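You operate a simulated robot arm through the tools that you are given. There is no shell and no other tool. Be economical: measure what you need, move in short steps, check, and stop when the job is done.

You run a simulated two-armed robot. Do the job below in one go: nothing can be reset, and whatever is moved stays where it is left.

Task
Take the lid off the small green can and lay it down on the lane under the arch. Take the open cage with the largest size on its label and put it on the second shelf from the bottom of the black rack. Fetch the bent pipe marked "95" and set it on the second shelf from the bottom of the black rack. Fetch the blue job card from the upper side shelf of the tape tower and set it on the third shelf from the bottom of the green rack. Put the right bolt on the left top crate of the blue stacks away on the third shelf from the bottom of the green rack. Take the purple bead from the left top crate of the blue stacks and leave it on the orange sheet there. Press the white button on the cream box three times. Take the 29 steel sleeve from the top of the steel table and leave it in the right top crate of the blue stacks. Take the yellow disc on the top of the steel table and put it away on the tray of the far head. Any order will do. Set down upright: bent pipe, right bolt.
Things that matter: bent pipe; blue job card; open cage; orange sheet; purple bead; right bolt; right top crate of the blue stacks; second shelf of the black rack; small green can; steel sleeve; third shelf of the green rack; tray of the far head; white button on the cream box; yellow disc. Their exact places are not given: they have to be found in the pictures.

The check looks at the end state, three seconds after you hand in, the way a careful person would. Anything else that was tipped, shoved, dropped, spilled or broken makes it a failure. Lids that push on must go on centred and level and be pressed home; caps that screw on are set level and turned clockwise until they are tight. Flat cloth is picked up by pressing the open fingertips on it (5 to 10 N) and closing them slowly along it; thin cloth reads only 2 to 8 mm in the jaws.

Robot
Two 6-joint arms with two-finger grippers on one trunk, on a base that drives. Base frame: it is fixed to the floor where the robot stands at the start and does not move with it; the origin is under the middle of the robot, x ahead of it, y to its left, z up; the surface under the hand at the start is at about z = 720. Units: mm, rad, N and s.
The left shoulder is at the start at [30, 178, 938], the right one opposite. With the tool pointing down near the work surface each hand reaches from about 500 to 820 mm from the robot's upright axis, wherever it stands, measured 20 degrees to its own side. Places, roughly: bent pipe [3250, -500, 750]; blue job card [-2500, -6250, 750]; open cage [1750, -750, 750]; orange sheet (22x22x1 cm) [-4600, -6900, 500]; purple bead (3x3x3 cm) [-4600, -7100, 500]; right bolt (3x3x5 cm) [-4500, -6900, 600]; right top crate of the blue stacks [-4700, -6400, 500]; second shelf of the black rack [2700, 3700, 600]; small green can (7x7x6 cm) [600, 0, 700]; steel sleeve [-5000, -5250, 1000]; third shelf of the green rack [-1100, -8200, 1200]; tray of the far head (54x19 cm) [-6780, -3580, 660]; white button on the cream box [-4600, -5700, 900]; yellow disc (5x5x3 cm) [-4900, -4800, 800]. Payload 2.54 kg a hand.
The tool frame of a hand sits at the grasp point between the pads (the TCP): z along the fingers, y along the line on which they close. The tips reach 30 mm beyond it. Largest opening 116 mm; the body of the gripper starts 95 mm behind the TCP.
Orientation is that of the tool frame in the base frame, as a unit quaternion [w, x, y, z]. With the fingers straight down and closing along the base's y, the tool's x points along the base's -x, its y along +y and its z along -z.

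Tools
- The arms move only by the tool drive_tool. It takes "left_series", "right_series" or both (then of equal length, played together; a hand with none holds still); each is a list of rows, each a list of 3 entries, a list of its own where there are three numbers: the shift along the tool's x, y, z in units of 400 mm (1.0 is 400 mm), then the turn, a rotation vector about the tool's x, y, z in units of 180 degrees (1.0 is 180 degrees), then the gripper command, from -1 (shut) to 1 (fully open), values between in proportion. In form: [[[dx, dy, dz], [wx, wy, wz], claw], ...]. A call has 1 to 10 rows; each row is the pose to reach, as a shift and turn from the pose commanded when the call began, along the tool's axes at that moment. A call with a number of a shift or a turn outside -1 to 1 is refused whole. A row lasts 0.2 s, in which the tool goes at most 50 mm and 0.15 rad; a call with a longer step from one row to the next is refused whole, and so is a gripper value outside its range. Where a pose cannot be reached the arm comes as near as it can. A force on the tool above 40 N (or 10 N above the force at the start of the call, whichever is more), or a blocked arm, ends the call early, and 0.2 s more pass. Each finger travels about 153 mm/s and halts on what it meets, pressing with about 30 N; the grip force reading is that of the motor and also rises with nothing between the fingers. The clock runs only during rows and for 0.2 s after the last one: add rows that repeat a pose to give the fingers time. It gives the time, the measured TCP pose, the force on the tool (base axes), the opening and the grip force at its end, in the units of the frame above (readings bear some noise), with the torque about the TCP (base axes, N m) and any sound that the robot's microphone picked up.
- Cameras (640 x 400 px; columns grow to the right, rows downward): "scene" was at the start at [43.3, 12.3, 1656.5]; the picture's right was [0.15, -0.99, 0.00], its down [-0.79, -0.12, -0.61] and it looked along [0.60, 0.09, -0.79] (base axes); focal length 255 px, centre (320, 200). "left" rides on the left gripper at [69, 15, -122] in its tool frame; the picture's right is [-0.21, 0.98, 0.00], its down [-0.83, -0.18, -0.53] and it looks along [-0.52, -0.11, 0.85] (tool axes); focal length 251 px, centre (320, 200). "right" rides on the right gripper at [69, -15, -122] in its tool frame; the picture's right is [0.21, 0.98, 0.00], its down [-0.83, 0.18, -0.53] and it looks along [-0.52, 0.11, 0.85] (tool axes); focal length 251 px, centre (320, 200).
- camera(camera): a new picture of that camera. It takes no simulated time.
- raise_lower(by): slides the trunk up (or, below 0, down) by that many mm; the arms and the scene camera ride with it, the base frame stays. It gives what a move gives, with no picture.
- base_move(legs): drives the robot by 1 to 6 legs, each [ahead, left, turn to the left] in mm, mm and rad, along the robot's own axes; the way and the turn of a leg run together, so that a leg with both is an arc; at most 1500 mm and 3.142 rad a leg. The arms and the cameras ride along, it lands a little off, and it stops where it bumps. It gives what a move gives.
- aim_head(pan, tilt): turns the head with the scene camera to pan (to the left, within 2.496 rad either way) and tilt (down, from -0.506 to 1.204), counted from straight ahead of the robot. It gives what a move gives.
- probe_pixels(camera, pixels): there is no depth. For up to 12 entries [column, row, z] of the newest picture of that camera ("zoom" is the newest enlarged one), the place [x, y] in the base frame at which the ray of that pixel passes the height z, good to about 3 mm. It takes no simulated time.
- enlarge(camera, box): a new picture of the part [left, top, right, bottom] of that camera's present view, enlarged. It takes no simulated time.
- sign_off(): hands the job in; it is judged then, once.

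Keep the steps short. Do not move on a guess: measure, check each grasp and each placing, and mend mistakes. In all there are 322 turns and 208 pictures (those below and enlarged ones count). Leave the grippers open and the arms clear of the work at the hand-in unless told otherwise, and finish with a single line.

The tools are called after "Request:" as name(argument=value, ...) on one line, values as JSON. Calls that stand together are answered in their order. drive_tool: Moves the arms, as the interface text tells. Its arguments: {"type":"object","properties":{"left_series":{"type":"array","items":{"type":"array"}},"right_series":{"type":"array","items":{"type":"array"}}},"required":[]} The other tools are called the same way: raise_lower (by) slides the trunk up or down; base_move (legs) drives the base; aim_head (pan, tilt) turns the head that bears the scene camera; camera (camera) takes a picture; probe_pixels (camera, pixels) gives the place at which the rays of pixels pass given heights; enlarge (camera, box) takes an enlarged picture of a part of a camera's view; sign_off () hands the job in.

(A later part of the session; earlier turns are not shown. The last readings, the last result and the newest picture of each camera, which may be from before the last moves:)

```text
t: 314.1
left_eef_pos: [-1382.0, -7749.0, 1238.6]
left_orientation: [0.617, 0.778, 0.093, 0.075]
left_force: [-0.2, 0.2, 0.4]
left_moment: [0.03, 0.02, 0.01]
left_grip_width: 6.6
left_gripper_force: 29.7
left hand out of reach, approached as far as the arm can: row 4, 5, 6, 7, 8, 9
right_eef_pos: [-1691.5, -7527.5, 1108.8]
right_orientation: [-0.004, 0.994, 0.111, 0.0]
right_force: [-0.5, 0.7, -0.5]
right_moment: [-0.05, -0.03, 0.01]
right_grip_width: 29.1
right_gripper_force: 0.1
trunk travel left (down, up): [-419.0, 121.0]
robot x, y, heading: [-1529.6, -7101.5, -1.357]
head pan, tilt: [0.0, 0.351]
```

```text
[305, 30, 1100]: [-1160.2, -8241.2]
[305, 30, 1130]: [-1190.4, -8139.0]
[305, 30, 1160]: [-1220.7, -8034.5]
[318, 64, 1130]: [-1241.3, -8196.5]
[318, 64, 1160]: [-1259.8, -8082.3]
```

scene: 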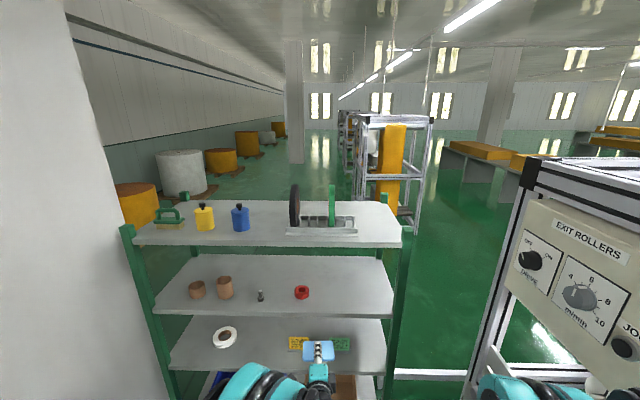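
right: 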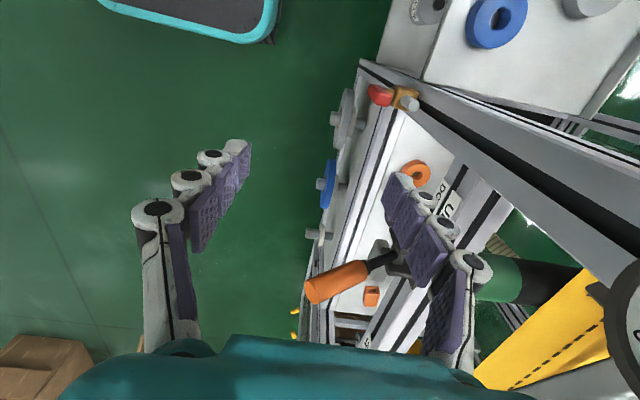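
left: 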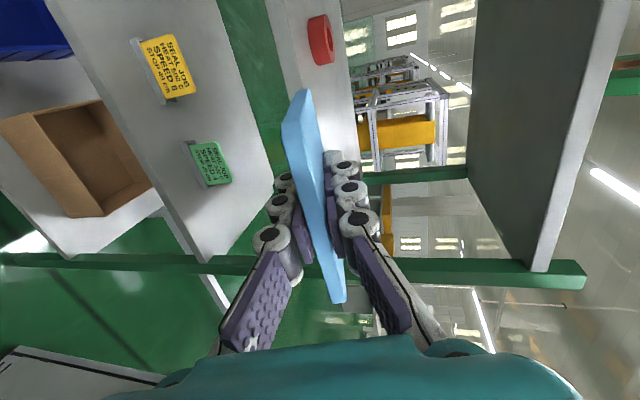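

Third shelf ≈ z 1157, front edge y≈−7988 at x≈−1380. Drive forward 240 and right 50, then check.

Request:
base_move(legs=[[240, -50, 0]])

Request:
camera(camera="left")

Request:
aim_head(pan=0.1, tilt=0.75)

Request:
camera(camera="scene")

```text
t: 315.9
left_eef_pos: [-1375.1, -7998.4, 1235.8]
left_orientation: [0.615, 0.779, 0.094, 0.075]
left_force: [0.3, -0.5, -0.3]
left_moment: [-0.01, 0.01, 0.0]
left_grip_width: 6.7
left_gripper_force: 30.1
right_eef_pos: [-1685.5, -7778.3, 1107.9]
right_orientation: [-0.005, 0.994, 0.111, -0.001]
right_force: [0.2, -0.6, -0.2]
right_moment: [0.06, 0.0, 0.0]
right_grip_width: 29.1
right_gripper_force: 0.1
trunk travel left (down, up): [-419.0, 121.0]
robot x, y, heading: [-1529.2, -7352.1, -1.352]
head pan, tilt: [0.0, 0.351]
```

```text
104 pictures are left
```

left: 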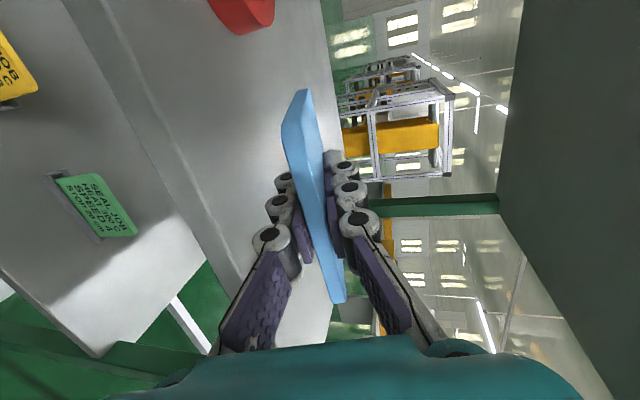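

```text
t: 316.8
left_eef_pos: [-1374.9, -7997.8, 1237.7]
left_orientation: [0.615, 0.779, 0.095, 0.076]
left_force: [-0.1, 0.5, -0.3]
left_moment: [0.0, 0.02, 0.01]
left_grip_width: 6.3
left_gripper_force: 30.2
right_eef_pos: [-1686.1, -7777.4, 1108.8]
right_orientation: [-0.005, 0.994, 0.113, 0.0]
right_force: [-0.5, 0.2, -0.3]
right_moment: [0.0, 0.0, -0.02]
right_grip_width: 28.7
right_gripper_force: 0.0
trunk travel left (down, up): [-419.0, 121.0]
robot x, y, heading: [-1527.6, -7349.6, -1.354]
head pan, tilt: [0.099, 0.75]
```

```text
103 pictures are left
```

scene: 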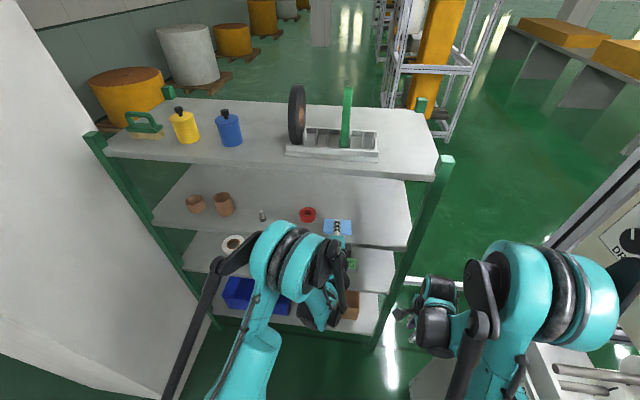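

Request:
probe_pixels(camera="left", pixels=[[130, 70, 1157], [200, 220, 1157], [243, 32, 1157], [225, 120, 1157], [130, 70, 1130]])

Request:
probe_pixels(camera="scene", pixels=[[308, 220, 1157], [160, 227, 1157], [408, 247, 1157], [308, 220, 1130], [408, 247, 1130]])

```text
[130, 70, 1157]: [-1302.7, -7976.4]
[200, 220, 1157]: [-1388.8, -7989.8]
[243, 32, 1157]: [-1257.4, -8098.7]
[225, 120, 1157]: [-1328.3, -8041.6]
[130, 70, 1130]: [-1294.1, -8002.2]
```

```text
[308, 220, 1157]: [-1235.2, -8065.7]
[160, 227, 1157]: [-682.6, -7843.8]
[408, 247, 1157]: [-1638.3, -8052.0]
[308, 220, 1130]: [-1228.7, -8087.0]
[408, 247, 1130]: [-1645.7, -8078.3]
```

Shelf height 1157 is confirmed. Advance 57 mm and lower 50 mm.

Request:
drive_tool(left_series=[[[0, 0.015, 0.055], [0, 0, 0], -1], [[0, 0.03, 0.115], [0, 0, 0], -1], [[0, 0.037, 0.138], [0, 0, 0], -1], [[0, -0.025, 0.155], [0, 0, 0], -1], [[0, -0.084, 0.17], [0, 0, 0], -1]])

Request:
drive_tool(left_series=[[[0, -0.006, 0.0016], [0, 0, 0], -1], [[0, -0.012, 0.0032], [0, 0, 0], -1], [[0, -0.018, 0.005], [0, 0, 0], -1], [[0, -0.024, 0.0065], [0, 0, 0], -1]])

Request:
camera(camera="left")

```text
t: 318.0
left_eef_pos: [-1361.0, -8055.8, 1188.0]
left_orientation: [0.614, 0.78, 0.094, 0.076]
left_force: [0.3, -0.7, -0.3]
left_moment: [-0.04, -0.01, 0.01]
left_grip_width: 6.5
left_gripper_force: 30.4
right_eef_pos: [-1685.5, -7778.4, 1106.9]
right_orientation: [-0.005, 0.994, 0.112, 0.0]
right_force: [-0.3, 0.4, -0.5]
right_moment: [-0.02, -0.01, -0.01]
right_grip_width: 28.9
right_gripper_force: 0.0
trunk travel left (down, up): [-419.0, 121.0]
robot x, y, heading: [-1524.6, -7352.8, -1.356]
head pan, tilt: [0.099, 0.75]
```

```text
t: 319.0
left_eef_pos: [-1359.3, -8055.7, 1180.4]
left_orientation: [0.618, 0.777, 0.091, 0.076]
left_force: [1.8, -0.9, 18.0]
left_moment: [-0.11, 0.0, 0.0]
left_grip_width: 6.4
left_gripper_force: 30.5
right_eef_pos: [-1687.1, -7775.8, 1108.9]
right_orientation: [-0.005, 0.994, 0.112, -0.002]
right_force: [-0.4, 0.6, 0.2]
right_moment: [0.0, -0.01, 0.01]
right_grip_width: 28.9
right_gripper_force: 0.2
trunk travel left (down, up): [-419.0, 121.0]
robot x, y, heading: [-1525.6, -7350.1, -1.358]
head pan, tilt: [0.099, 0.75]
stopped in row 4 (left hand): the force on the tool passed its limit at 45 N (the readings are from after the stop); the commanded pose is now the measured one
```

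```text
102 pictures are left
```

left: 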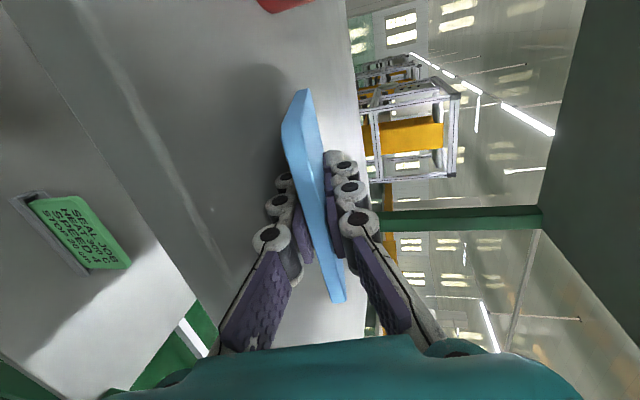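

Touchdown. Open a little and withdraw slowly backward so the card settles on the shelf.

Request:
drive_tool(left_series=[[[0, 0.012, 0], [0, 0, 0], -0.75], [[0, 0.016, 0], [0, 0, 0], -0.6], [[0, 0.014, -0.03], [0, 0, 0], -0.6], [[0, 0.01, -0.06], [0, 0, 0], -0.6], [[0, 0.006, -0.1], [0, 0, 0], -0.6], [[0, 0.0, -0.16], [0, 0, 0], -0.6], [[0, -0.01, -0.24], [0, 0, 0], -0.6]])

Request:
camera(camera="left")

```text
t: 320.6
left_eef_pos: [-1390.8, -8000.6, 1231.2]
left_orientation: [0.616, 0.778, 0.093, 0.077]
left_force: [-0.3, 0.7, -0.3]
left_moment: [0.04, -0.02, -0.01]
left_grip_width: 23.4
left_gripper_force: 0.3
left hand out of reach, approached as far as the arm can: row 5, 6, 7
right_eef_pos: [-1685.8, -7776.8, 1108.7]
right_orientation: [-0.005, 0.994, 0.112, -0.001]
right_force: [-0.3, -0.3, 0.7]
right_moment: [-0.04, 0.0, 0.01]
right_grip_width: 29.0
right_gripper_force: 0.1
trunk travel left (down, up): [-419.0, 121.0]
robot x, y, heading: [-1527.5, -7351.0, -1.352]
head pan, tilt: [0.099, 0.75]
```

```text
101 pictures are left
```

left: 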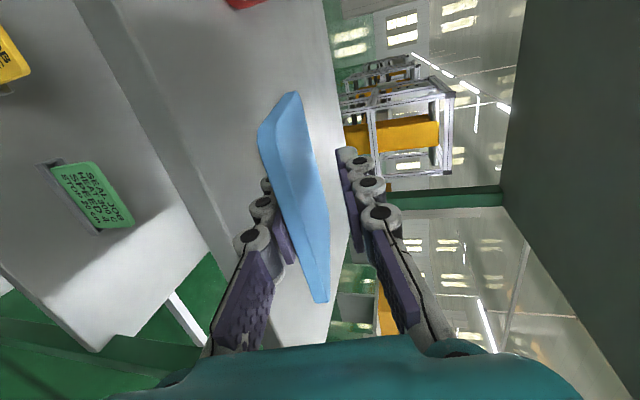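

The card still rides on the lower finger (friction). Before choosing how to shed it, secure the grip and measure the top shelf's height.

Request:
drive_tool(left_series=[[[0, 0, 0], [0, 0, 0], -1], [[0, 0, 0], [0, 0, 0], -1], [[0, 0, 0], [0, 0, 0], -1]])

Request:
camera(camera="scene")

Request:
probe_pixels(camera="scene", pixels=[[105, 158, 1400], [105, 158, 1450], [105, 158, 1500], [105, 158, 1550], [436, 180, 1450], [436, 180, 1500], [436, 180, 1550]])

```text
t: 321.4
left_eef_pos: [-1390.0, -8001.3, 1229.4]
left_orientation: [0.615, 0.78, 0.092, 0.076]
left_force: [-0.7, 0.7, -0.5]
left_moment: [-0.02, 0.01, 0.0]
left_grip_width: 6.6
left_gripper_force: 30.6
right_eef_pos: [-1685.4, -7778.4, 1107.6]
right_orientation: [-0.006, 0.994, 0.112, -0.001]
right_force: [-0.4, 0.7, 0.7]
right_moment: [0.01, -0.03, 0.0]
right_grip_width: 29.0
right_gripper_force: 0.1
trunk travel left (down, up): [-419.0, 121.0]
robot x, y, heading: [-1528.3, -7351.9, -1.354]
head pan, tilt: [0.099, 0.75]
```

```text
100 pictures are left
```

scene: 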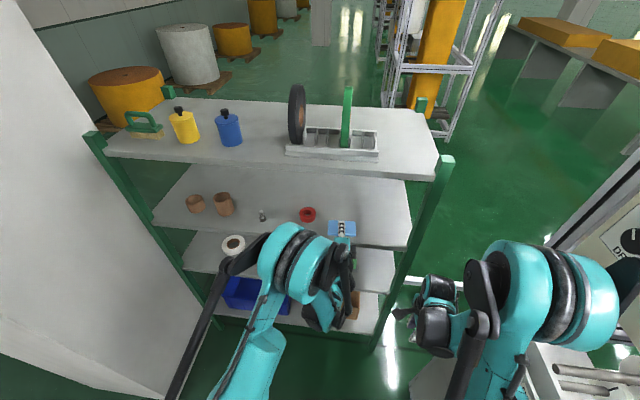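

```text
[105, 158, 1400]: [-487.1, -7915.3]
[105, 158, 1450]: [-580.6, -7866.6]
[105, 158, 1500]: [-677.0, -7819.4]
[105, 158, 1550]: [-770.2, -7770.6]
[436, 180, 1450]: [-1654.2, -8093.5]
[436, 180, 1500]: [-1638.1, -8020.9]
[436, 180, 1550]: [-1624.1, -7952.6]
```

I'll set the card standing on its side edge instead: level the tool, roll it 90° so the plates stand vertical, then release it leaning slightly, so friction won't drag it.

Request:
drive_tool(left_series=[[[0, 0.06, 0], [-0.042, 0, 0], -1], [[0, 0.12, 0], [-0.0833, 0, 0], -1], [[0, 0.16, 0], [-0.0833, 0, 0], -1]])

Request:
drive_tool(left_series=[[[0, 0, 0], [0, 0, 0.0455], -1], [[0, 0, 0], [0, 0, 0.0909], -1], [[0, 0, 0], [0, 0, 0.1364], -1], [[0, 0, 0], [0, 0, 0.1818], -1], [[0, 0, 0], [0, 0, 0.2273], -1], [[0, 0, 0], [0, 0, 0.2727], -1], [[0, 0, 0], [0, 0, 0.3182], -1], [[0, 0, 0], [0, 0, 0.3636], -1], [[0, 0, 0], [0, 0, 0.4091], -1], [[0, 0, 0], [0, 0, 0.4545], -1]])

Request:
camera(camera="left")

```text
t: 322.2
left_eef_pos: [-1388.8, -8014.5, 1292.4]
left_orientation: [0.713, 0.691, 0.082, 0.088]
left_force: [-0.6, 0.9, 0.4]
left_moment: [0.02, -0.02, -0.01]
left_grip_width: 6.5
left_gripper_force: 30.4
left hand out of reach, approached as far as the arm can: row 1, 2
right_eef_pos: [-1685.9, -7777.6, 1108.8]
right_orientation: [-0.005, 0.994, 0.112, -0.001]
right_force: [0.4, -0.1, 0.2]
right_moment: [-0.01, -0.02, 0.0]
right_grip_width: 28.9
right_gripper_force: 0.0
trunk travel left (down, up): [-419.0, 121.0]
robot x, y, heading: [-1524.9, -7347.4, -1.352]
head pan, tilt: [0.099, 0.75]
```

```text
t: 324.4
left_eef_pos: [-1388.8, -8015.2, 1293.3]
left_orientation: [0.481, 0.576, -0.391, 0.534]
left_force: [-0.1, 0.1, -0.1]
left_moment: [-0.04, 0.01, -0.02]
left_grip_width: 6.4
left_gripper_force: 30.1
right_eef_pos: [-1685.3, -7776.8, 1109.2]
right_orientation: [-0.005, 0.994, 0.112, 0.0]
right_force: [-0.4, -1.0, 0.1]
right_moment: [-0.02, -0.03, -0.02]
right_grip_width: 29.1
right_gripper_force: 0.1
trunk travel left (down, up): [-419.0, 121.0]
robot x, y, heading: [-1523.7, -7347.7, -1.352]
head pan, tilt: [0.099, 0.75]
```

```text
99 pictures are left
```

left: 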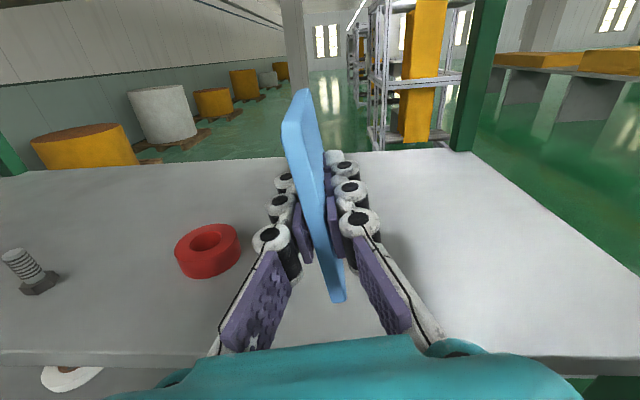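

The card now stands vertically in the jaws. Finish the roll, then move forward 75 and down toward the shelf.

Request:
drive_tool(left_series=[[[0, 0, 0.05], [0, 0, 0.0455], -1], [[0, 0, 0.12], [0, 0, 0.0455], -1], [[0, 0, 0.19], [0, 0, 0.0455], -1], [[-0.07, 0.01, 0.19], [0, 0, 0.0455], -1], [[-0.14, 0.02, 0.19], [0, 0, 0.0455], -1], [[-0.17, 0.024, 0.19], [0, 0, 0.0455], -1]])

Request:
camera(camera="left")

```text
t: 325.8
left_eef_pos: [-1388.1, -8095.7, 1229.7]
left_orientation: [0.442, 0.546, -0.431, 0.566]
left_force: [-0.3, -0.1, -0.6]
left_moment: [-0.03, -0.01, 0.04]
left_grip_width: 6.8
left_gripper_force: 30.1
right_eef_pos: [-1686.6, -7777.3, 1108.3]
right_orientation: [-0.006, 0.994, 0.113, 0.0]
right_force: [0.2, 0.4, 0.3]
right_moment: [0.02, 0.02, -0.01]
right_grip_width: 28.9
right_gripper_force: 0.2
trunk travel left (down, up): [-419.0, 121.0]
robot x, y, heading: [-1524.3, -7350.2, -1.349]
head pan, tilt: [0.099, 0.75]
```

```text
98 pictures are left
```

left: 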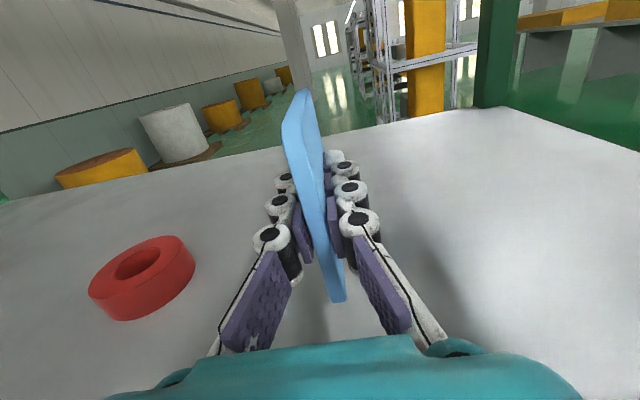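

Request:
drive_tool(left_series=[[[-0.03, 0, 0], [0, 0, 0], -1], [[-0.045, 0, 0], [0, 0, 0], -1], [[-0.053, 0, 0], [0, 0, 0], -1], [[-0.06, 0, 0], [0, 0, 0], -1], [[-0.067, 0, 0], [0, 0, 0], -1], [[-0.074, 0, 0], [0, 0, 0], -1]])

```text
t: 327.2
left_eef_pos: [-1389.3, -8094.2, 1201.9]
left_orientation: [0.442, 0.546, -0.43, 0.567]
left_force: [1.8, -1.5, 27.2]
left_moment: [-0.62, -0.18, 0.03]
left_grip_width: 6.7
left_gripper_force: 29.7
right_eef_pos: [-1686.4, -7776.1, 1108.8]
right_orientation: [-0.005, 0.994, 0.113, -0.001]
right_force: [0.4, 1.3, 0.3]
right_moment: [0.04, 0.03, 0.01]
right_grip_width: 29.1
right_gripper_force: 0.0
trunk travel left (down, up): [-419.0, 121.0]
robot x, y, heading: [-1526.6, -7351.5, -1.354]
head pan, tilt: [0.099, 0.75]
```

Contact (27 N). Ease up 1 mm, open to ~45 mm so the card leans on a finger, and look.

Request:
drive_tool(left_series=[[[0.004, 0, 0], [0, 0, 0], -0.85], [[0.004, 0, 0], [0, 0, 0], -0.5], [[0.004, 0, 0], [0, 0, 0], -0.2], [[0.004, 0, 0], [0, 0, 0], -0.2]])

Request:
camera(camera="left")

```text
t: 328.2
left_eef_pos: [-1388.9, -8096.4, 1201.5]
left_orientation: [0.442, 0.546, -0.431, 0.566]
left_force: [-0.9, 0.3, -0.7]
left_moment: [-0.01, -0.01, -0.01]
left_grip_width: 46.6
left_gripper_force: 0.0
right_eef_pos: [-1687.1, -7778.0, 1109.1]
right_orientation: [-0.005, 0.994, 0.112, -0.001]
right_force: [0.5, 0.0, -0.2]
right_moment: [-0.02, -0.02, 0.0]
right_grip_width: 28.8
right_gripper_force: 0.1
trunk travel left (down, up): [-419.0, 121.0]
robot x, y, heading: [-1526.7, -7350.5, -1.354]
head pan, tilt: [0.099, 0.75]
```

```text
97 pictures are left
```

left: 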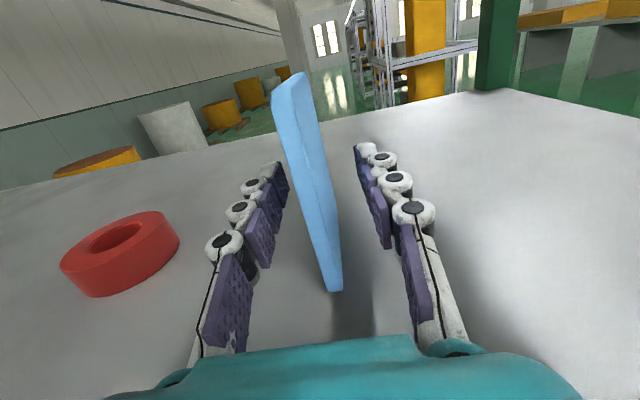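

The card stands by itself on the shelf. Open wider and withdraw straight back with the base.

Request:
drive_tool(left_series=[[[0, 0, 0], [0, 0, 0], 0.2], [[0, 0, 0], [0, 0, 0], 0.6], [[0, 0, 0], [0, 0, 0], 0.6]])

Request:
base_move(legs=[[-350, 0, 0]])

Request:
camera(camera="left")

```text
t: 329.0
left_eef_pos: [-1388.8, -8095.7, 1201.6]
left_orientation: [0.442, 0.547, -0.431, 0.566]
left_force: [-0.9, 0.4, -0.4]
left_moment: [0.0, 0.02, -0.03]
left_grip_width: 92.9
left_gripper_force: 0.0
right_eef_pos: [-1686.2, -7778.2, 1108.2]
right_orientation: [-0.005, 0.994, 0.112, 0.0]
right_force: [-0.7, 0.0, -0.5]
right_moment: [0.02, 0.02, -0.02]
right_grip_width: 29.0
right_gripper_force: 0.0
trunk travel left (down, up): [-419.0, 121.0]
robot x, y, heading: [-1527.0, -7351.8, -1.35]
head pan, tilt: [0.099, 0.75]
```

```text
t: 331.3
left_eef_pos: [-1467.9, -7756.2, 1202.5]
left_orientation: [0.443, 0.546, -0.433, 0.564]
left_force: [-0.5, 0.1, 0.0]
left_moment: [0.01, -0.01, 0.02]
left_grip_width: 92.9
left_gripper_force: 0.0
right_eef_pos: [-1764.1, -7434.5, 1107.6]
right_orientation: [-0.005, 0.994, 0.109, -0.001]
right_force: [1.5, 0.0, -0.2]
right_moment: [0.02, 0.01, -0.01]
right_grip_width: 29.1
right_gripper_force: 0.1
trunk travel left (down, up): [-419.0, 121.0]
robot x, y, heading: [-1601.9, -7013.1, -1.361]
head pan, tilt: [0.099, 0.75]
```

```text
96 pictures are left
```

left: 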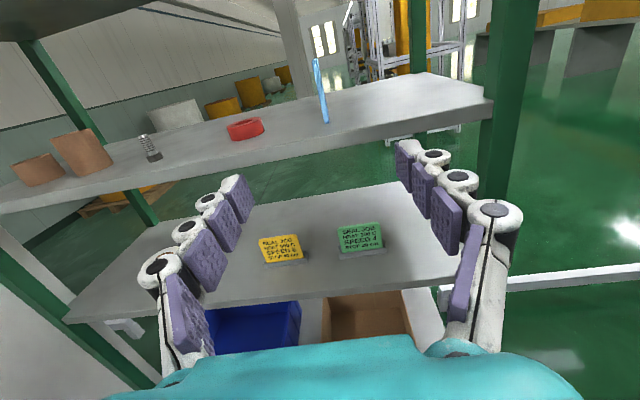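

The blue card stands on the third shelf. Fold the left hand back to tool‑down, then drive around the pillar toward the far side of the line.

Request:
drive_tool(left_series=[[[0, 0, -0.05], [0, -0.047, 0], 0.6], [[0, 0, -0.1], [0, -0.094, 0], 0.6], [[0, 0, -0.15], [0, -0.141, 0], 0.6], [[0, 0, -0.2], [0, -0.188, 0], 0.6], [[0, 0, -0.25], [0, -0.235, 0], 0.6], [[0, 0, -0.3], [0, -0.282, 0], 0.6], [[0, 0, -0.33], [0, -0.329, 0], 0.6], [[0, 0, -0.36], [0, -0.376, 0], 0.6], [[0, 0, -0.4], [0, -0.423, 0], 0.6], [[0, 0, -0.4], [0, -0.47, 0], 0.6]])

Request:
base_move(legs=[[-350, 0, 0], [0, 0, 1.1]])

Request:
aim_head(pan=0.0, tilt=0.35)

Request:
camera(camera="scene")

```text
t: 333.5
left_eef_pos: [-1504.6, -7601.5, 1196.1]
left_orientation: [0.035, 0.783, -0.619, 0.05]
left_force: [-0.1, -0.1, -0.2]
left_moment: [0.04, 0.03, 0.02]
left_grip_width: 92.6
left_gripper_force: 0.1
right_eef_pos: [-1763.0, -7437.2, 1107.2]
right_orientation: [-0.006, 0.994, 0.109, -0.001]
right_force: [-0.1, -0.7, -0.3]
right_moment: [0.05, -0.03, -0.01]
right_grip_width: 29.1
right_gripper_force: 0.1
trunk travel left (down, up): [-419.0, 121.0]
robot x, y, heading: [-1601.9, -7012.2, -1.358]
head pan, tilt: [0.099, 0.75]
```

```text
t: 338.6
left_eef_pos: [-1104.4, -6832.2, 1195.0]
left_orientation: [0.004, 0.992, -0.112, 0.063]
left_force: [-0.1, 0.2, -0.3]
left_moment: [0.0, -0.03, 0.02]
left_grip_width: 92.7
left_gripper_force: 0.0
right_eef_pos: [-1367.0, -6991.5, 1108.4]
right_orientation: [-0.004, 0.787, 0.617, -0.002]
right_force: [-0.9, 0.0, -0.4]
right_moment: [0.0, 0.01, -0.01]
right_grip_width: 29.0
right_gripper_force: 0.1
trunk travel left (down, up): [-419.0, 121.0]
robot x, y, heading: [-1676.7, -6658.8, -0.245]
head pan, tilt: [0.099, 0.75]
```

```text
t: 339.4
left_eef_pos: [-1104.2, -6832.7, 1196.8]
left_orientation: [0.004, 0.992, -0.112, 0.063]
left_force: [-0.4, 0.0, 0.5]
left_moment: [0.02, -0.01, 0.02]
left_grip_width: 93.0
left_gripper_force: 0.0
right_eef_pos: [-1366.8, -6991.1, 1107.2]
right_orientation: [-0.004, 0.787, 0.617, -0.003]
right_force: [0.0, -0.1, -0.3]
right_moment: [0.01, 0.02, 0.0]
right_grip_width: 29.0
right_gripper_force: 0.0
trunk travel left (down, up): [-419.0, 121.0]
robot x, y, heading: [-1673.9, -6656.9, -0.24]
head pan, tilt: [0.0, 0.351]
```

```text
95 pictures are left
```

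scene: 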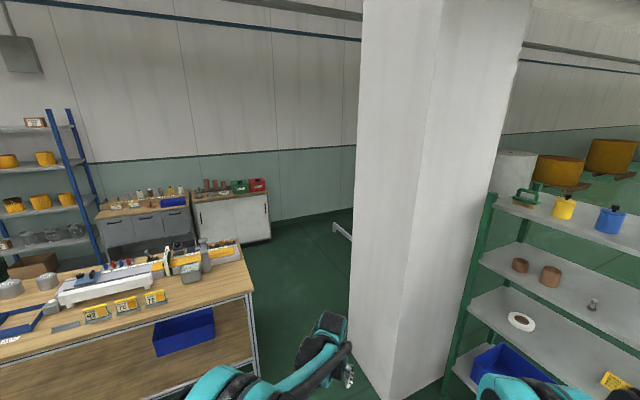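

Request:
enlarge(camera="scene", box=[240, 180, 360, 280])

Request:
aim_head(pan=-1.25, tilt=0.3)

Request:
camera(camera="scene")

```text
4.00 times, centred on (300, 230) of scene
```

zoom: 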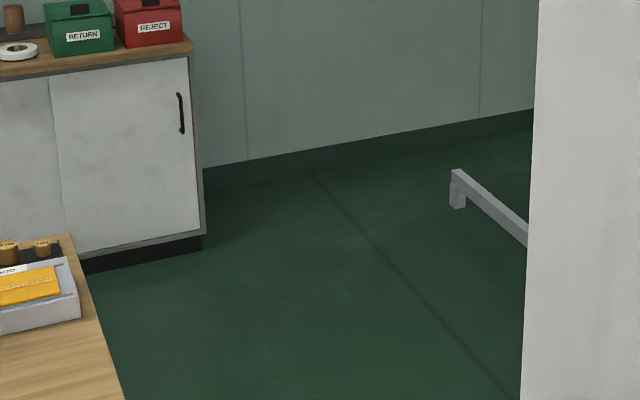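

```text
t: 340.9
left_eef_pos: [-1104.1, -6833.2, 1196.2]
left_orientation: [0.005, 0.992, -0.111, 0.062]
left_force: [0.4, 0.3, -1.0]
left_moment: [-0.03, 0.0, 0.0]
left_grip_width: 92.8
left_gripper_force: 0.0
right_eef_pos: [-1366.8, -6992.6, 1108.4]
right_orientation: [-0.004, 0.787, 0.617, -0.003]
right_force: [0.8, -0.4, 0.2]
right_moment: [-0.01, 0.0, -0.01]
right_grip_width: 29.2
right_gripper_force: 0.1
trunk travel left (down, up): [-419.0, 121.0]
robot x, y, heading: [-1675.0, -6656.8, -0.245]
head pan, tilt: [-1.25, 0.3]
```

```text
93 pictures are left
```

scene: 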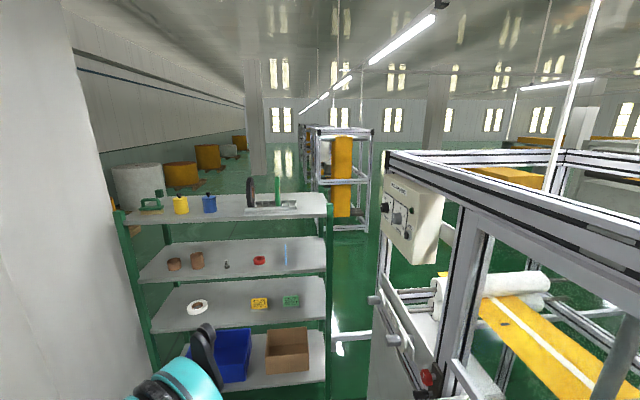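

A low guard rail closes the south, so I must go round the north end of the line. Drive back up the known route.

Request:
raise_lower(by=-179)

Request:
base_move(legs=[[0, 0, 1.66], [1190, 0, 0], [1190, 0, 0], [0, 0, -0.78], [1500, 0, 0]])

```text
t: 342.9
left_eef_pos: [-1103.8, -6833.6, 1017.3]
left_orientation: [0.004, 0.992, -0.112, 0.064]
left_force: [-1.7, 0.2, 0.0]
left_moment: [-0.01, 0.01, 0.0]
left_grip_width: 92.7
left_gripper_force: 0.0
right_eef_pos: [-1368.1, -6992.8, 929.1]
right_orientation: [-0.004, 0.787, 0.617, -0.004]
right_force: [-0.3, -0.2, -0.1]
right_moment: [0.0, 0.03, 0.0]
right_grip_width: 29.1
right_gripper_force: 0.0
trunk travel left (down, up): [-240.0, 300.0]
robot x, y, heading: [-1675.8, -6657.5, -0.249]
head pan, tilt: [-1.25, 0.3]
```

```text
t: 367.4
left_eef_pos: [475.4, -3175.0, 1017.5]
left_orientation: [-0.023, 0.949, 0.309, 0.059]
left_force: [-0.5, -1.2, -0.9]
left_moment: [0.04, -0.01, 0.0]
left_grip_width: 92.7
left_gripper_force: 0.0
right_eef_pos: [422.0, -3477.4, 929.9]
right_orientation: [-0.003, 0.46, 0.888, -0.005]
right_force: [0.7, -0.6, -0.5]
right_moment: [0.03, 0.04, 0.0]
right_grip_width: 28.8
right_gripper_force: 0.1
trunk travel left (down, up): [-240.0, 300.0]
robot x, y, heading: [-36.4, -3494.2, 0.605]
head pan, tilt: [-1.25, 0.3]
```

Request:
base_move(legs=[[0, 0, 1.063], [1100, 0, 0], [1100, 0, 0], [1100, 0, 0], [0, 0, -0.05], [1400, 0, 0]])

Request:
aim_head(pan=0.9, tilt=0.35)

Request:
camera(camera="scene")

```text
t: 393.3
left_eef_pos: [-573.6, 1806.7, 1018.0]
left_orientation: [-0.048, 0.669, 0.741, 0.041]
left_force: [0.7, 0.0, 0.4]
left_moment: [0.01, -0.03, -0.02]
left_grip_width: 93.0
left_gripper_force: 0.1
right_eef_pos: [-339.2, 1609.6, 930.1]
right_orientation: [0.0, -0.044, 0.999, -0.005]
right_force: [-0.4, -0.5, 0.4]
right_moment: [0.01, 0.0, 0.0]
right_grip_width: 29.1
right_gripper_force: 0.0
trunk travel left (down, up): [-240.0, 300.0]
robot x, y, heading: [-552.8, 1205.9, 1.657]
head pan, tilt: [-1.25, 0.3]
```

```text
t: 395.3
left_eef_pos: [-574.4, 1807.7, 1016.5]
left_orientation: [-0.049, 0.668, 0.741, 0.04]
left_force: [0.5, 1.0, 0.3]
left_moment: [-0.01, 0.01, 0.02]
left_grip_width: 92.8
left_gripper_force: 0.2
right_eef_pos: [-338.0, 1609.6, 928.9]
right_orientation: [0.0, -0.045, 0.999, -0.005]
right_force: [-0.5, 0.6, -0.7]
right_moment: [-0.01, 0.0, -0.02]
right_grip_width: 28.9
right_gripper_force: 0.1
trunk travel left (down, up): [-240.0, 300.0]
robot x, y, heading: [-553.5, 1208.9, 1.658]
head pan, tilt: [0.901, 0.351]
```

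```text
92 pictures are left
```

scene: 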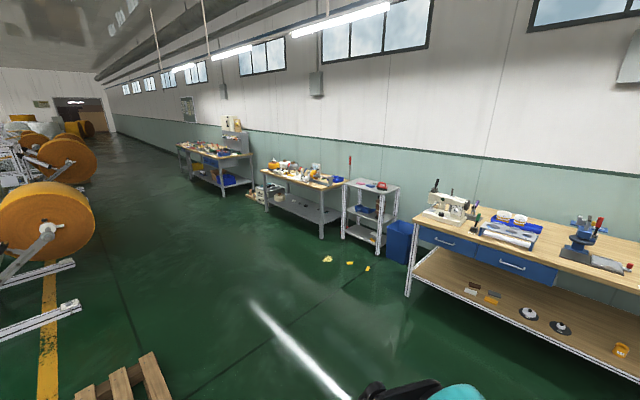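

Between the first and second line there is an opening at x≈−5400. Drive along the wall aisle to it.

Request:
base_move(legs=[[720, 120, 0], [0, 0, 1.62], [1500, 0, 0], [1500, 0, 0], [1500, 0, 0]])

Request:
aim_head(pan=1.0, tilt=0.35)

Request:
camera(camera="scene")

```text
t: 424.1
left_eef_pos: [-5768.5, 1302.7, 1016.0]
left_orientation: [-0.063, -0.083, 0.995, -0.009]
left_force: [0.0, -0.7, 0.0]
left_moment: [0.03, 0.02, -0.01]
left_grip_width: 92.9
left_gripper_force: 0.1
right_eef_pos: [-5588.0, 1550.4, 929.1]
right_orientation: [-0.004, 0.758, -0.652, 0.004]
right_force: [-0.2, 0.0, 0.2]
right_moment: [0.01, 0.0, 0.01]
right_grip_width: 28.9
right_gripper_force: 0.0
trunk travel left (down, up): [-240.0, 300.0]
robot x, y, heading: [-5170.8, 1357.6, -2.991]
head pan, tilt: [0.901, 0.351]
```

```text
t: 424.8
left_eef_pos: [-5769.3, 1302.5, 1017.4]
left_orientation: [-0.062, -0.083, 0.995, -0.008]
left_force: [0.4, -0.3, 0.8]
left_moment: [0.0, -0.01, -0.02]
left_grip_width: 92.7
left_gripper_force: 0.0
right_eef_pos: [-5588.5, 1549.8, 929.7]
right_orientation: [-0.004, 0.758, -0.652, 0.004]
right_force: [0.2, -0.3, 0.0]
right_moment: [0.0, -0.01, -0.03]
right_grip_width: 28.9
right_gripper_force: 0.0
trunk travel left (down, up): [-240.0, 300.0]
robot x, y, heading: [-5172.0, 1356.8, -3.0]
head pan, tilt: [1.0, 0.351]
```

```text
91 pictures are left
```

scene: 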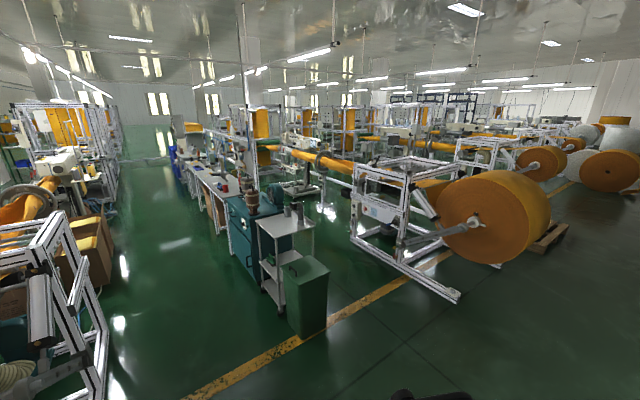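

Aisle between line 1 and the table row is clear. Drive down it.

Request:
base_move(legs=[[0, 0, 1.63], [1400, 0, 0], [1400, 0, 0], [1400, 0, 0]])

Request:
aim_head(pan=-0.15, tilt=0.35)

Request:
camera(camera="scene")

```text
t: 449.1
left_eef_pos: [-4132.7, -3361.8, 1017.3]
left_orientation: [0.036, 0.788, -0.613, 0.051]
left_force: [0.5, -0.2, 0.6]
left_moment: [0.05, 0.0, -0.02]
left_grip_width: 92.8
left_gripper_force: 0.0
right_eef_pos: [-4394.3, -3200.7, 928.8]
right_orientation: [-0.006, 0.993, 0.115, 0.0]
right_force: [0.3, 1.1, 0.7]
right_moment: [0.02, 0.02, -0.02]
right_grip_width: 28.7
right_gripper_force: 0.1
trunk travel left (down, up): [-240.0, 300.0]
robot x, y, heading: [-4236.6, -2771.5, -1.344]
head pan, tilt: [1.0, 0.351]
```

```text
t: 450.5
left_eef_pos: [-4133.2, -3361.7, 1017.8]
left_orientation: [0.036, 0.788, -0.613, 0.051]
left_force: [0.0, -0.5, 0.0]
left_moment: [0.03, -0.02, 0.0]
left_grip_width: 92.8
left_gripper_force: 0.0
right_eef_pos: [-4394.3, -3200.6, 928.8]
right_orientation: [-0.006, 0.993, 0.116, 0.0]
right_force: [-0.1, 0.0, 0.1]
right_moment: [-0.04, 0.01, -0.01]
right_grip_width: 28.9
right_gripper_force: 0.0
trunk travel left (down, up): [-240.0, 300.0]
robot x, y, heading: [-4239.5, -2773.0, -1.341]
head pan, tilt: [-0.15, 0.351]
```

```text
90 pictures are left
```

scene: 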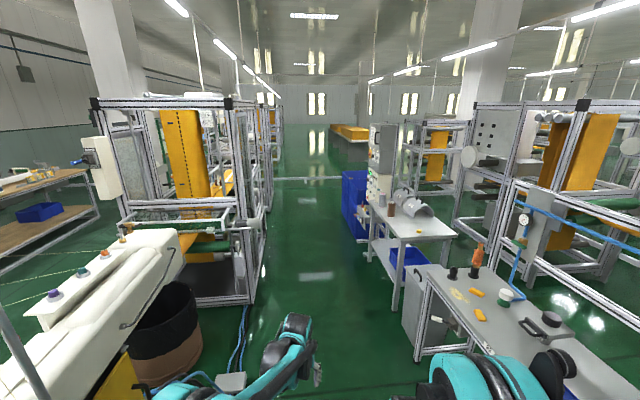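

Request:
enlarge(camera="scene", box=[330, 120, 490, 270])

Request:
probe_pixels(camera="scene", pixels=[[370, 255, 0], [395, 310, 0], [455, 237, 750], [397, 238, 750], [415, 360, 0], [405, 320, 0], [253, 303, 0], [420, 262, 800]])

```text
2.67 times, centred on (410, 195) of scene
```

zoom: 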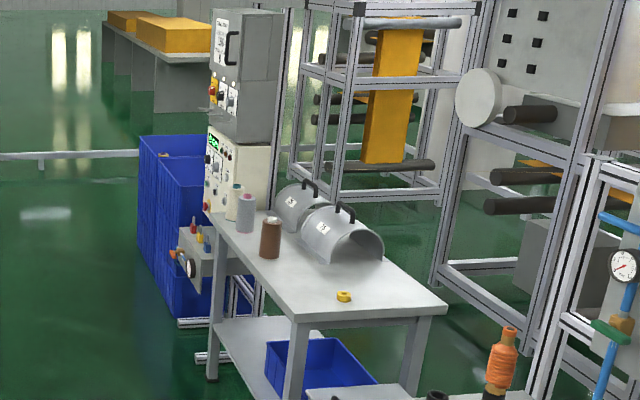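

```text
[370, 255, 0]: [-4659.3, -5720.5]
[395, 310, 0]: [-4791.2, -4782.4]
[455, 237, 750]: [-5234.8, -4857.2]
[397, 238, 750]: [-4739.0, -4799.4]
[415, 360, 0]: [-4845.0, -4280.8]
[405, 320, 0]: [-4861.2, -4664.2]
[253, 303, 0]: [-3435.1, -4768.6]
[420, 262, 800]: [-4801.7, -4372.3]
```

Steel table with yellow ring and numbered steel shells at left‑front of me; drive to face it.

Request:
base_move(legs=[[0, 0, -0.19], [1100, 0, 0], [1000, 0, 0], [0, 0, -1.43]])

Request:
aim_head(pan=0.1, tilt=0.6)

Request:
camera(camera="scene")

```text
t: 465.2
left_eef_pos: [-4758.1, -4980.6, 1016.5]
left_orientation: [-0.061, -0.106, 0.992, -0.009]
left_force: [0.6, -0.2, -0.1]
left_moment: [0.01, 0.02, 0.02]
left_grip_width: 92.9
left_gripper_force: 0.0
right_eef_pos: [-4587.2, -4723.6, 929.2]
right_orientation: [-0.004, 0.773, -0.634, 0.003]
right_force: [0.1, 0.3, 0.0]
right_moment: [0.02, 0.01, -0.01]
right_grip_width: 29.2
right_gripper_force: 0.1
trunk travel left (down, up): [-240.0, 300.0]
robot x, y, heading: [-4162.9, -4895.9, -2.951]
head pan, tilt: [-0.15, 0.351]
```

```text
t: 466.0
left_eef_pos: [-4758.4, -4980.0, 1016.0]
left_orientation: [-0.062, -0.107, 0.992, -0.01]
left_force: [0.7, 0.8, -0.4]
left_moment: [0.02, 0.0, 0.04]
left_grip_width: 93.0
left_gripper_force: 0.1
right_eef_pos: [-4587.2, -4722.8, 929.7]
right_orientation: [-0.003, 0.773, -0.634, 0.004]
right_force: [-0.3, 0.2, 0.1]
right_moment: [0.01, 0.03, -0.01]
right_grip_width: 29.3
right_gripper_force: 0.2
trunk travel left (down, up): [-240.0, 300.0]
robot x, y, heading: [-4165.1, -4893.2, -2.948]
head pan, tilt: [0.099, 0.6]
```

```text
88 pictures are left
```

scene: 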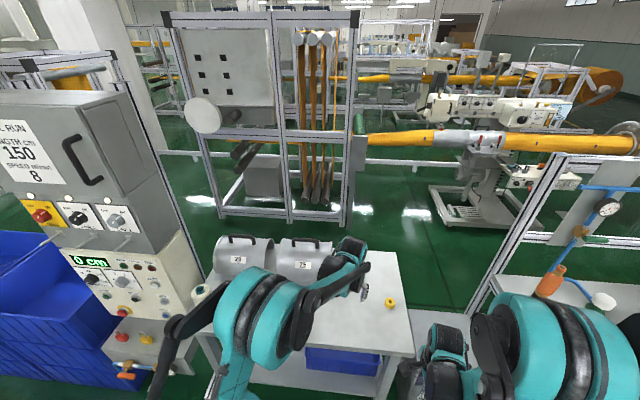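

Request:
enlarge(camera="scene", box=[200, 220, 420, 340])

Request:
enlarge(camera="scene", box=[60, 230, 220, 390])

Request:
camera(camera="left")

```text
2.91 times, centred on (310, 280) of scene
```

zoom: 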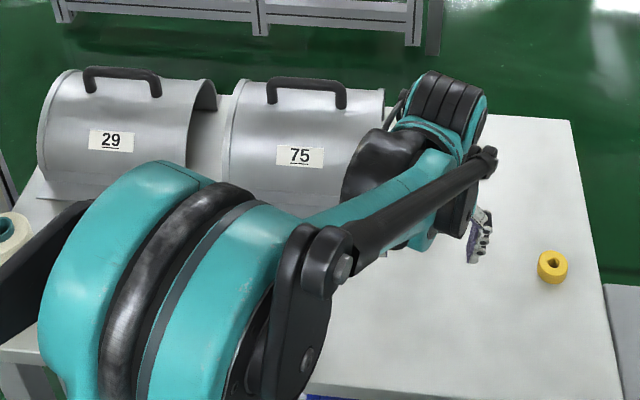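

```text
2.50 times, centred on (140, 310) of scene
```

zoom: 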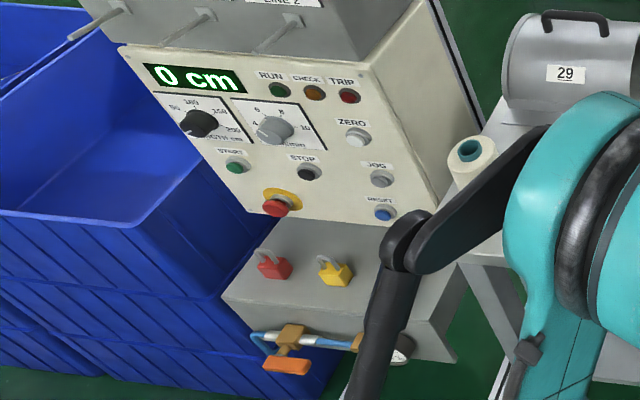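

```text
85 pictures are left
```

left: 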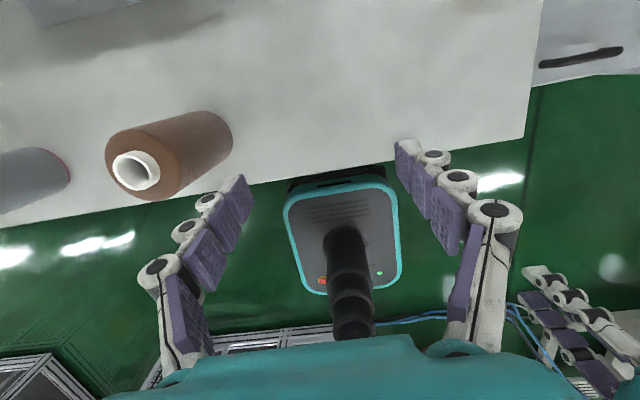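

Plan: use the left hand for sleeve 29 (handle along y → close along the forward axis). First level the left hand and turn it −90° about its axis.

Request:
drive_tool(left_series=[[[0, 0, -0.08], [0, -0.039, 0], 0.6], [[0, 0, -0.16], [0, -0.039, 0], 0.6], [[0, 0, -0.2], [0, -0.039, 0], 0.6]])

Request:
drive_tool(left_series=[[[0, 0, 0], [0, 0, -0.0476], 0.6], [[0, 0, 0], [0, 0, -0.0952], 0.6], [[0, 0, 0], [0, 0, -0.1429], 0.6], [[0, 0, 0], [0, 0, -0.1905], 0.6], [[0, 0, 0], [0, 0, -0.2381], 0.6], [[0, 0, 0], [0, 0, -0.2857], 0.6], [[0, 0, 0], [0, 0, -0.3333], 0.6], [[0, 0, 0], [0, 0, -0.381], 0.6], [[0, 0, 0], [0, 0, -0.4286], 0.6], [[0, 0, 0], [0, 0, -0.4762], 0.6]])

Request:
base_move(legs=[[180, 80, 0]])

Request:
camera(camera="left")

Request:
camera(camera="scene")

```text
t: 466.8
left_eef_pos: [-4747.9, -4978.4, 1096.3]
left_orientation: [-0.001, -0.106, 0.994, -0.003]
left_force: [-0.1, 0.0, -0.6]
left_moment: [0.01, -0.01, 0.0]
left_grip_width: 92.8
left_gripper_force: 0.1
right_eef_pos: [-4588.3, -4723.9, 928.9]
right_orientation: [-0.005, 0.774, -0.634, 0.004]
right_force: [0.0, 0.4, 0.9]
right_moment: [-0.02, -0.01, 0.01]
right_grip_width: 29.2
right_gripper_force: 0.0
trunk travel left (down, up): [-240.0, 300.0]
robot x, y, heading: [-4164.8, -4895.5, -2.947]
head pan, tilt: [0.099, 0.6]
```

```text
t: 469.0
left_eef_pos: [-4747.5, -4976.9, 1096.7]
left_orientation: [0.004, 0.754, -0.657, 0.0]
left_force: [0.7, -0.9, -1.0]
left_moment: [0.02, 0.0, 0.01]
left_grip_width: 92.9
left_gripper_force: 0.1
right_eef_pos: [-4586.9, -4724.6, 929.9]
right_orientation: [-0.004, 0.773, -0.635, 0.003]
right_force: [0.6, 0.2, -0.1]
right_moment: [-0.01, 0.02, 0.0]
right_grip_width: 28.9
right_gripper_force: 0.0
trunk travel left (down, up): [-240.0, 300.0]
robot x, y, heading: [-4163.2, -4892.4, -2.949]
head pan, tilt: [0.099, 0.6]
```

```text
t: 470.6
left_eef_pos: [-4912.4, -5091.2, 1096.6]
left_orientation: [0.003, 0.754, -0.657, 0.002]
left_force: [-0.3, -0.5, -0.4]
left_moment: [0.01, -0.03, 0.0]
left_grip_width: 92.8
left_gripper_force: 0.0
right_eef_pos: [-4749.5, -4838.6, 928.4]
right_orientation: [-0.004, 0.773, -0.635, 0.003]
right_force: [0.5, 0.1, 0.0]
right_moment: [0.03, -0.01, -0.01]
right_grip_width: 29.2
right_gripper_force: 0.1
trunk travel left (down, up): [-240.0, 300.0]
robot x, y, heading: [-4326.8, -5008.1, -2.948]
head pan, tilt: [0.099, 0.6]
```

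```text
84 pictures are left
```

left: 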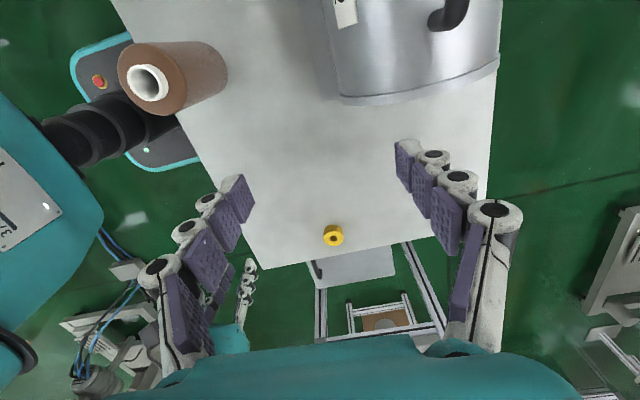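

```text
83 pictures are left
```

scene: 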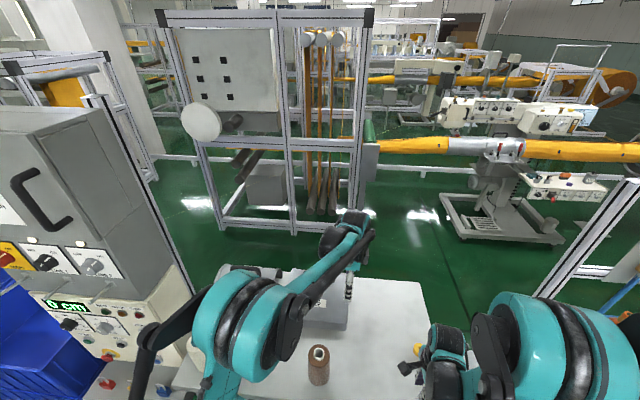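

Request:
drive_tool(left_series=[[[0.115, 0, 0], [0, 0, 0], 0.6], [[0.23, 0, 0], [0, 0, 0], 0.6], [[0.345, 0, 0], [0, 0, 0], 0.6], [[0.46, 0, 0], [0, 0, 0], 0.6], [[0.575, 0, 0], [0, 0, 0], 0.6]])

Request:
camera(camera="left")

```text
t: 471.8
left_eef_pos: [-4879.8, -5321.6, 1097.2]
left_orientation: [0.002, 0.753, -0.657, 0.0]
left_force: [1.3, 0.6, -0.3]
left_moment: [-0.02, 0.01, -0.02]
left_grip_width: 92.8
left_gripper_force: 0.1
right_eef_pos: [-4749.1, -4838.5, 929.3]
right_orientation: [-0.004, 0.773, -0.635, 0.003]
right_force: [0.2, -0.4, 1.0]
right_moment: [0.04, 0.0, -0.02]
right_grip_width: 28.9
right_gripper_force: 0.0
trunk travel left (down, up): [-240.0, 300.0]
robot x, y, heading: [-4332.0, -5009.9, -2.951]
head pan, tilt: [0.099, 0.6]
```

```text
82 pictures are left
```

left: 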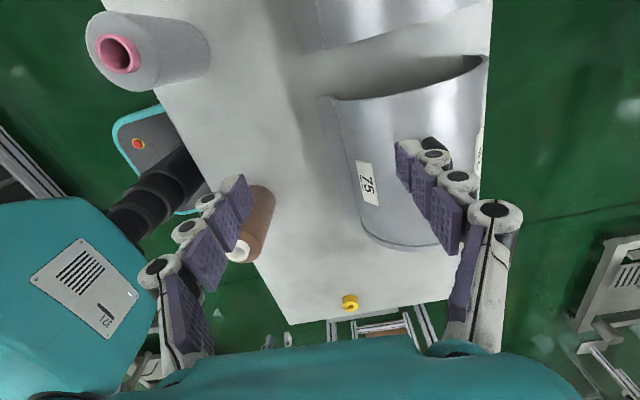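

Request:
probe_pixels(camera="left", pixels=[[435, 143, 950], [435, 143, 1000], [330, 97, 760], [330, 97, 800], [350, 50, 760], [350, 50, 850], [350, 302, 780], [350, 302, 820]])

Request:
probe_pixels(camera="scene", pixels=[[418, 351, 780], [418, 351, 820], [318, 378, 760], [318, 350, 900]])

```text
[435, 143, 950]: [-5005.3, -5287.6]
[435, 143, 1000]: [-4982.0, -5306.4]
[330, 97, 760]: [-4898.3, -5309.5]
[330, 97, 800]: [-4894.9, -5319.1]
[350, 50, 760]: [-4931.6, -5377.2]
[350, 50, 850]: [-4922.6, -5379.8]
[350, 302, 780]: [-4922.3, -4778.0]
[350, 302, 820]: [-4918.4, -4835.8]
```

```text
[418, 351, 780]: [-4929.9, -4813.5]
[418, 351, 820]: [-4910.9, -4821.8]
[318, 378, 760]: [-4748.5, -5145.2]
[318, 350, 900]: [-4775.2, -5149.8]
```

Handle of "29" is estimated near (−4937, −5510, 945). Nudge forward 50 and reach left with the left hand at safe height.

Request:
base_move(legs=[[50, 0, 0]])

Request:
drive_tool(left_series=[[[0.09, 0.0, 0], [0, 0, 0], 0.3], [[0.18, 0.0, 0], [0, 0, 0], 0.2], [[0.26, 0.0, 0], [0, 0, 0], 0.2], [[0.34, 0.0, 0], [0, 0, 0], 0.2]])

Request:
camera(camera="left")

```text
t: 472.7
left_eef_pos: [-4929.8, -5328.9, 1094.6]
left_orientation: [0.002, 0.754, -0.657, 0.001]
left_force: [-0.4, 0.6, -0.7]
left_moment: [0.03, -0.07, 0.02]
left_grip_width: 92.9
left_gripper_force: 0.0
right_eef_pos: [-4799.2, -4847.7, 928.1]
right_orientation: [-0.004, 0.773, -0.634, 0.004]
right_force: [-1.0, -0.4, -0.5]
right_moment: [-0.03, -0.08, -0.01]
right_grip_width: 29.1
right_gripper_force: 0.1
trunk travel left (down, up): [-240.0, 300.0]
robot x, y, heading: [-4375.1, -5018.3, -2.953]
head pan, tilt: [0.099, 0.6]
```

```text
t: 473.7
left_eef_pos: [-4909.7, -5465.4, 1095.6]
left_orientation: [0.002, 0.754, -0.657, 0.0]
left_force: [-0.4, 0.1, -0.6]
left_moment: [0.02, -0.04, -0.01]
left_grip_width: 69.6
left_gripper_force: 0.1
right_eef_pos: [-4797.4, -4846.7, 929.1]
right_orientation: [-0.005, 0.773, -0.635, 0.004]
right_force: [-0.3, -0.7, 0.5]
right_moment: [0.05, -0.03, 0.0]
right_grip_width: 29.0
right_gripper_force: 0.1
trunk travel left (down, up): [-240.0, 300.0]
robot x, y, heading: [-4374.8, -5020.6, -2.952]
head pan, tilt: [0.099, 0.6]
```

```text
81 pictures are left
```

left: 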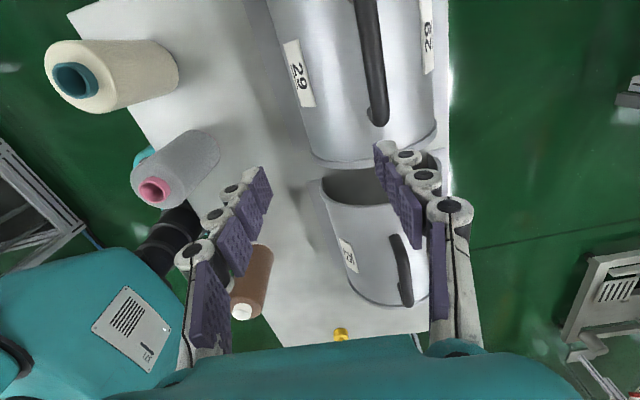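

Request:
probe_pixels(camera="left", pixels=[[376, 100, 920], [376, 100, 950], [376, 100, 980], [368, 20, 950], [368, 20, 980], [405, 270, 920], [405, 270, 950], [320, 165, 800], [435, 130, 800]])

```text
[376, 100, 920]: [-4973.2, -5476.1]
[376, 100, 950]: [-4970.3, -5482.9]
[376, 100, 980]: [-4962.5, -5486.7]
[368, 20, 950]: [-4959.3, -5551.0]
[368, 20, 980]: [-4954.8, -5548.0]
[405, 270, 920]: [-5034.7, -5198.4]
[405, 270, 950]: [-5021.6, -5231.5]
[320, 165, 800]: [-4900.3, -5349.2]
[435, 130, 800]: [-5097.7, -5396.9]
```

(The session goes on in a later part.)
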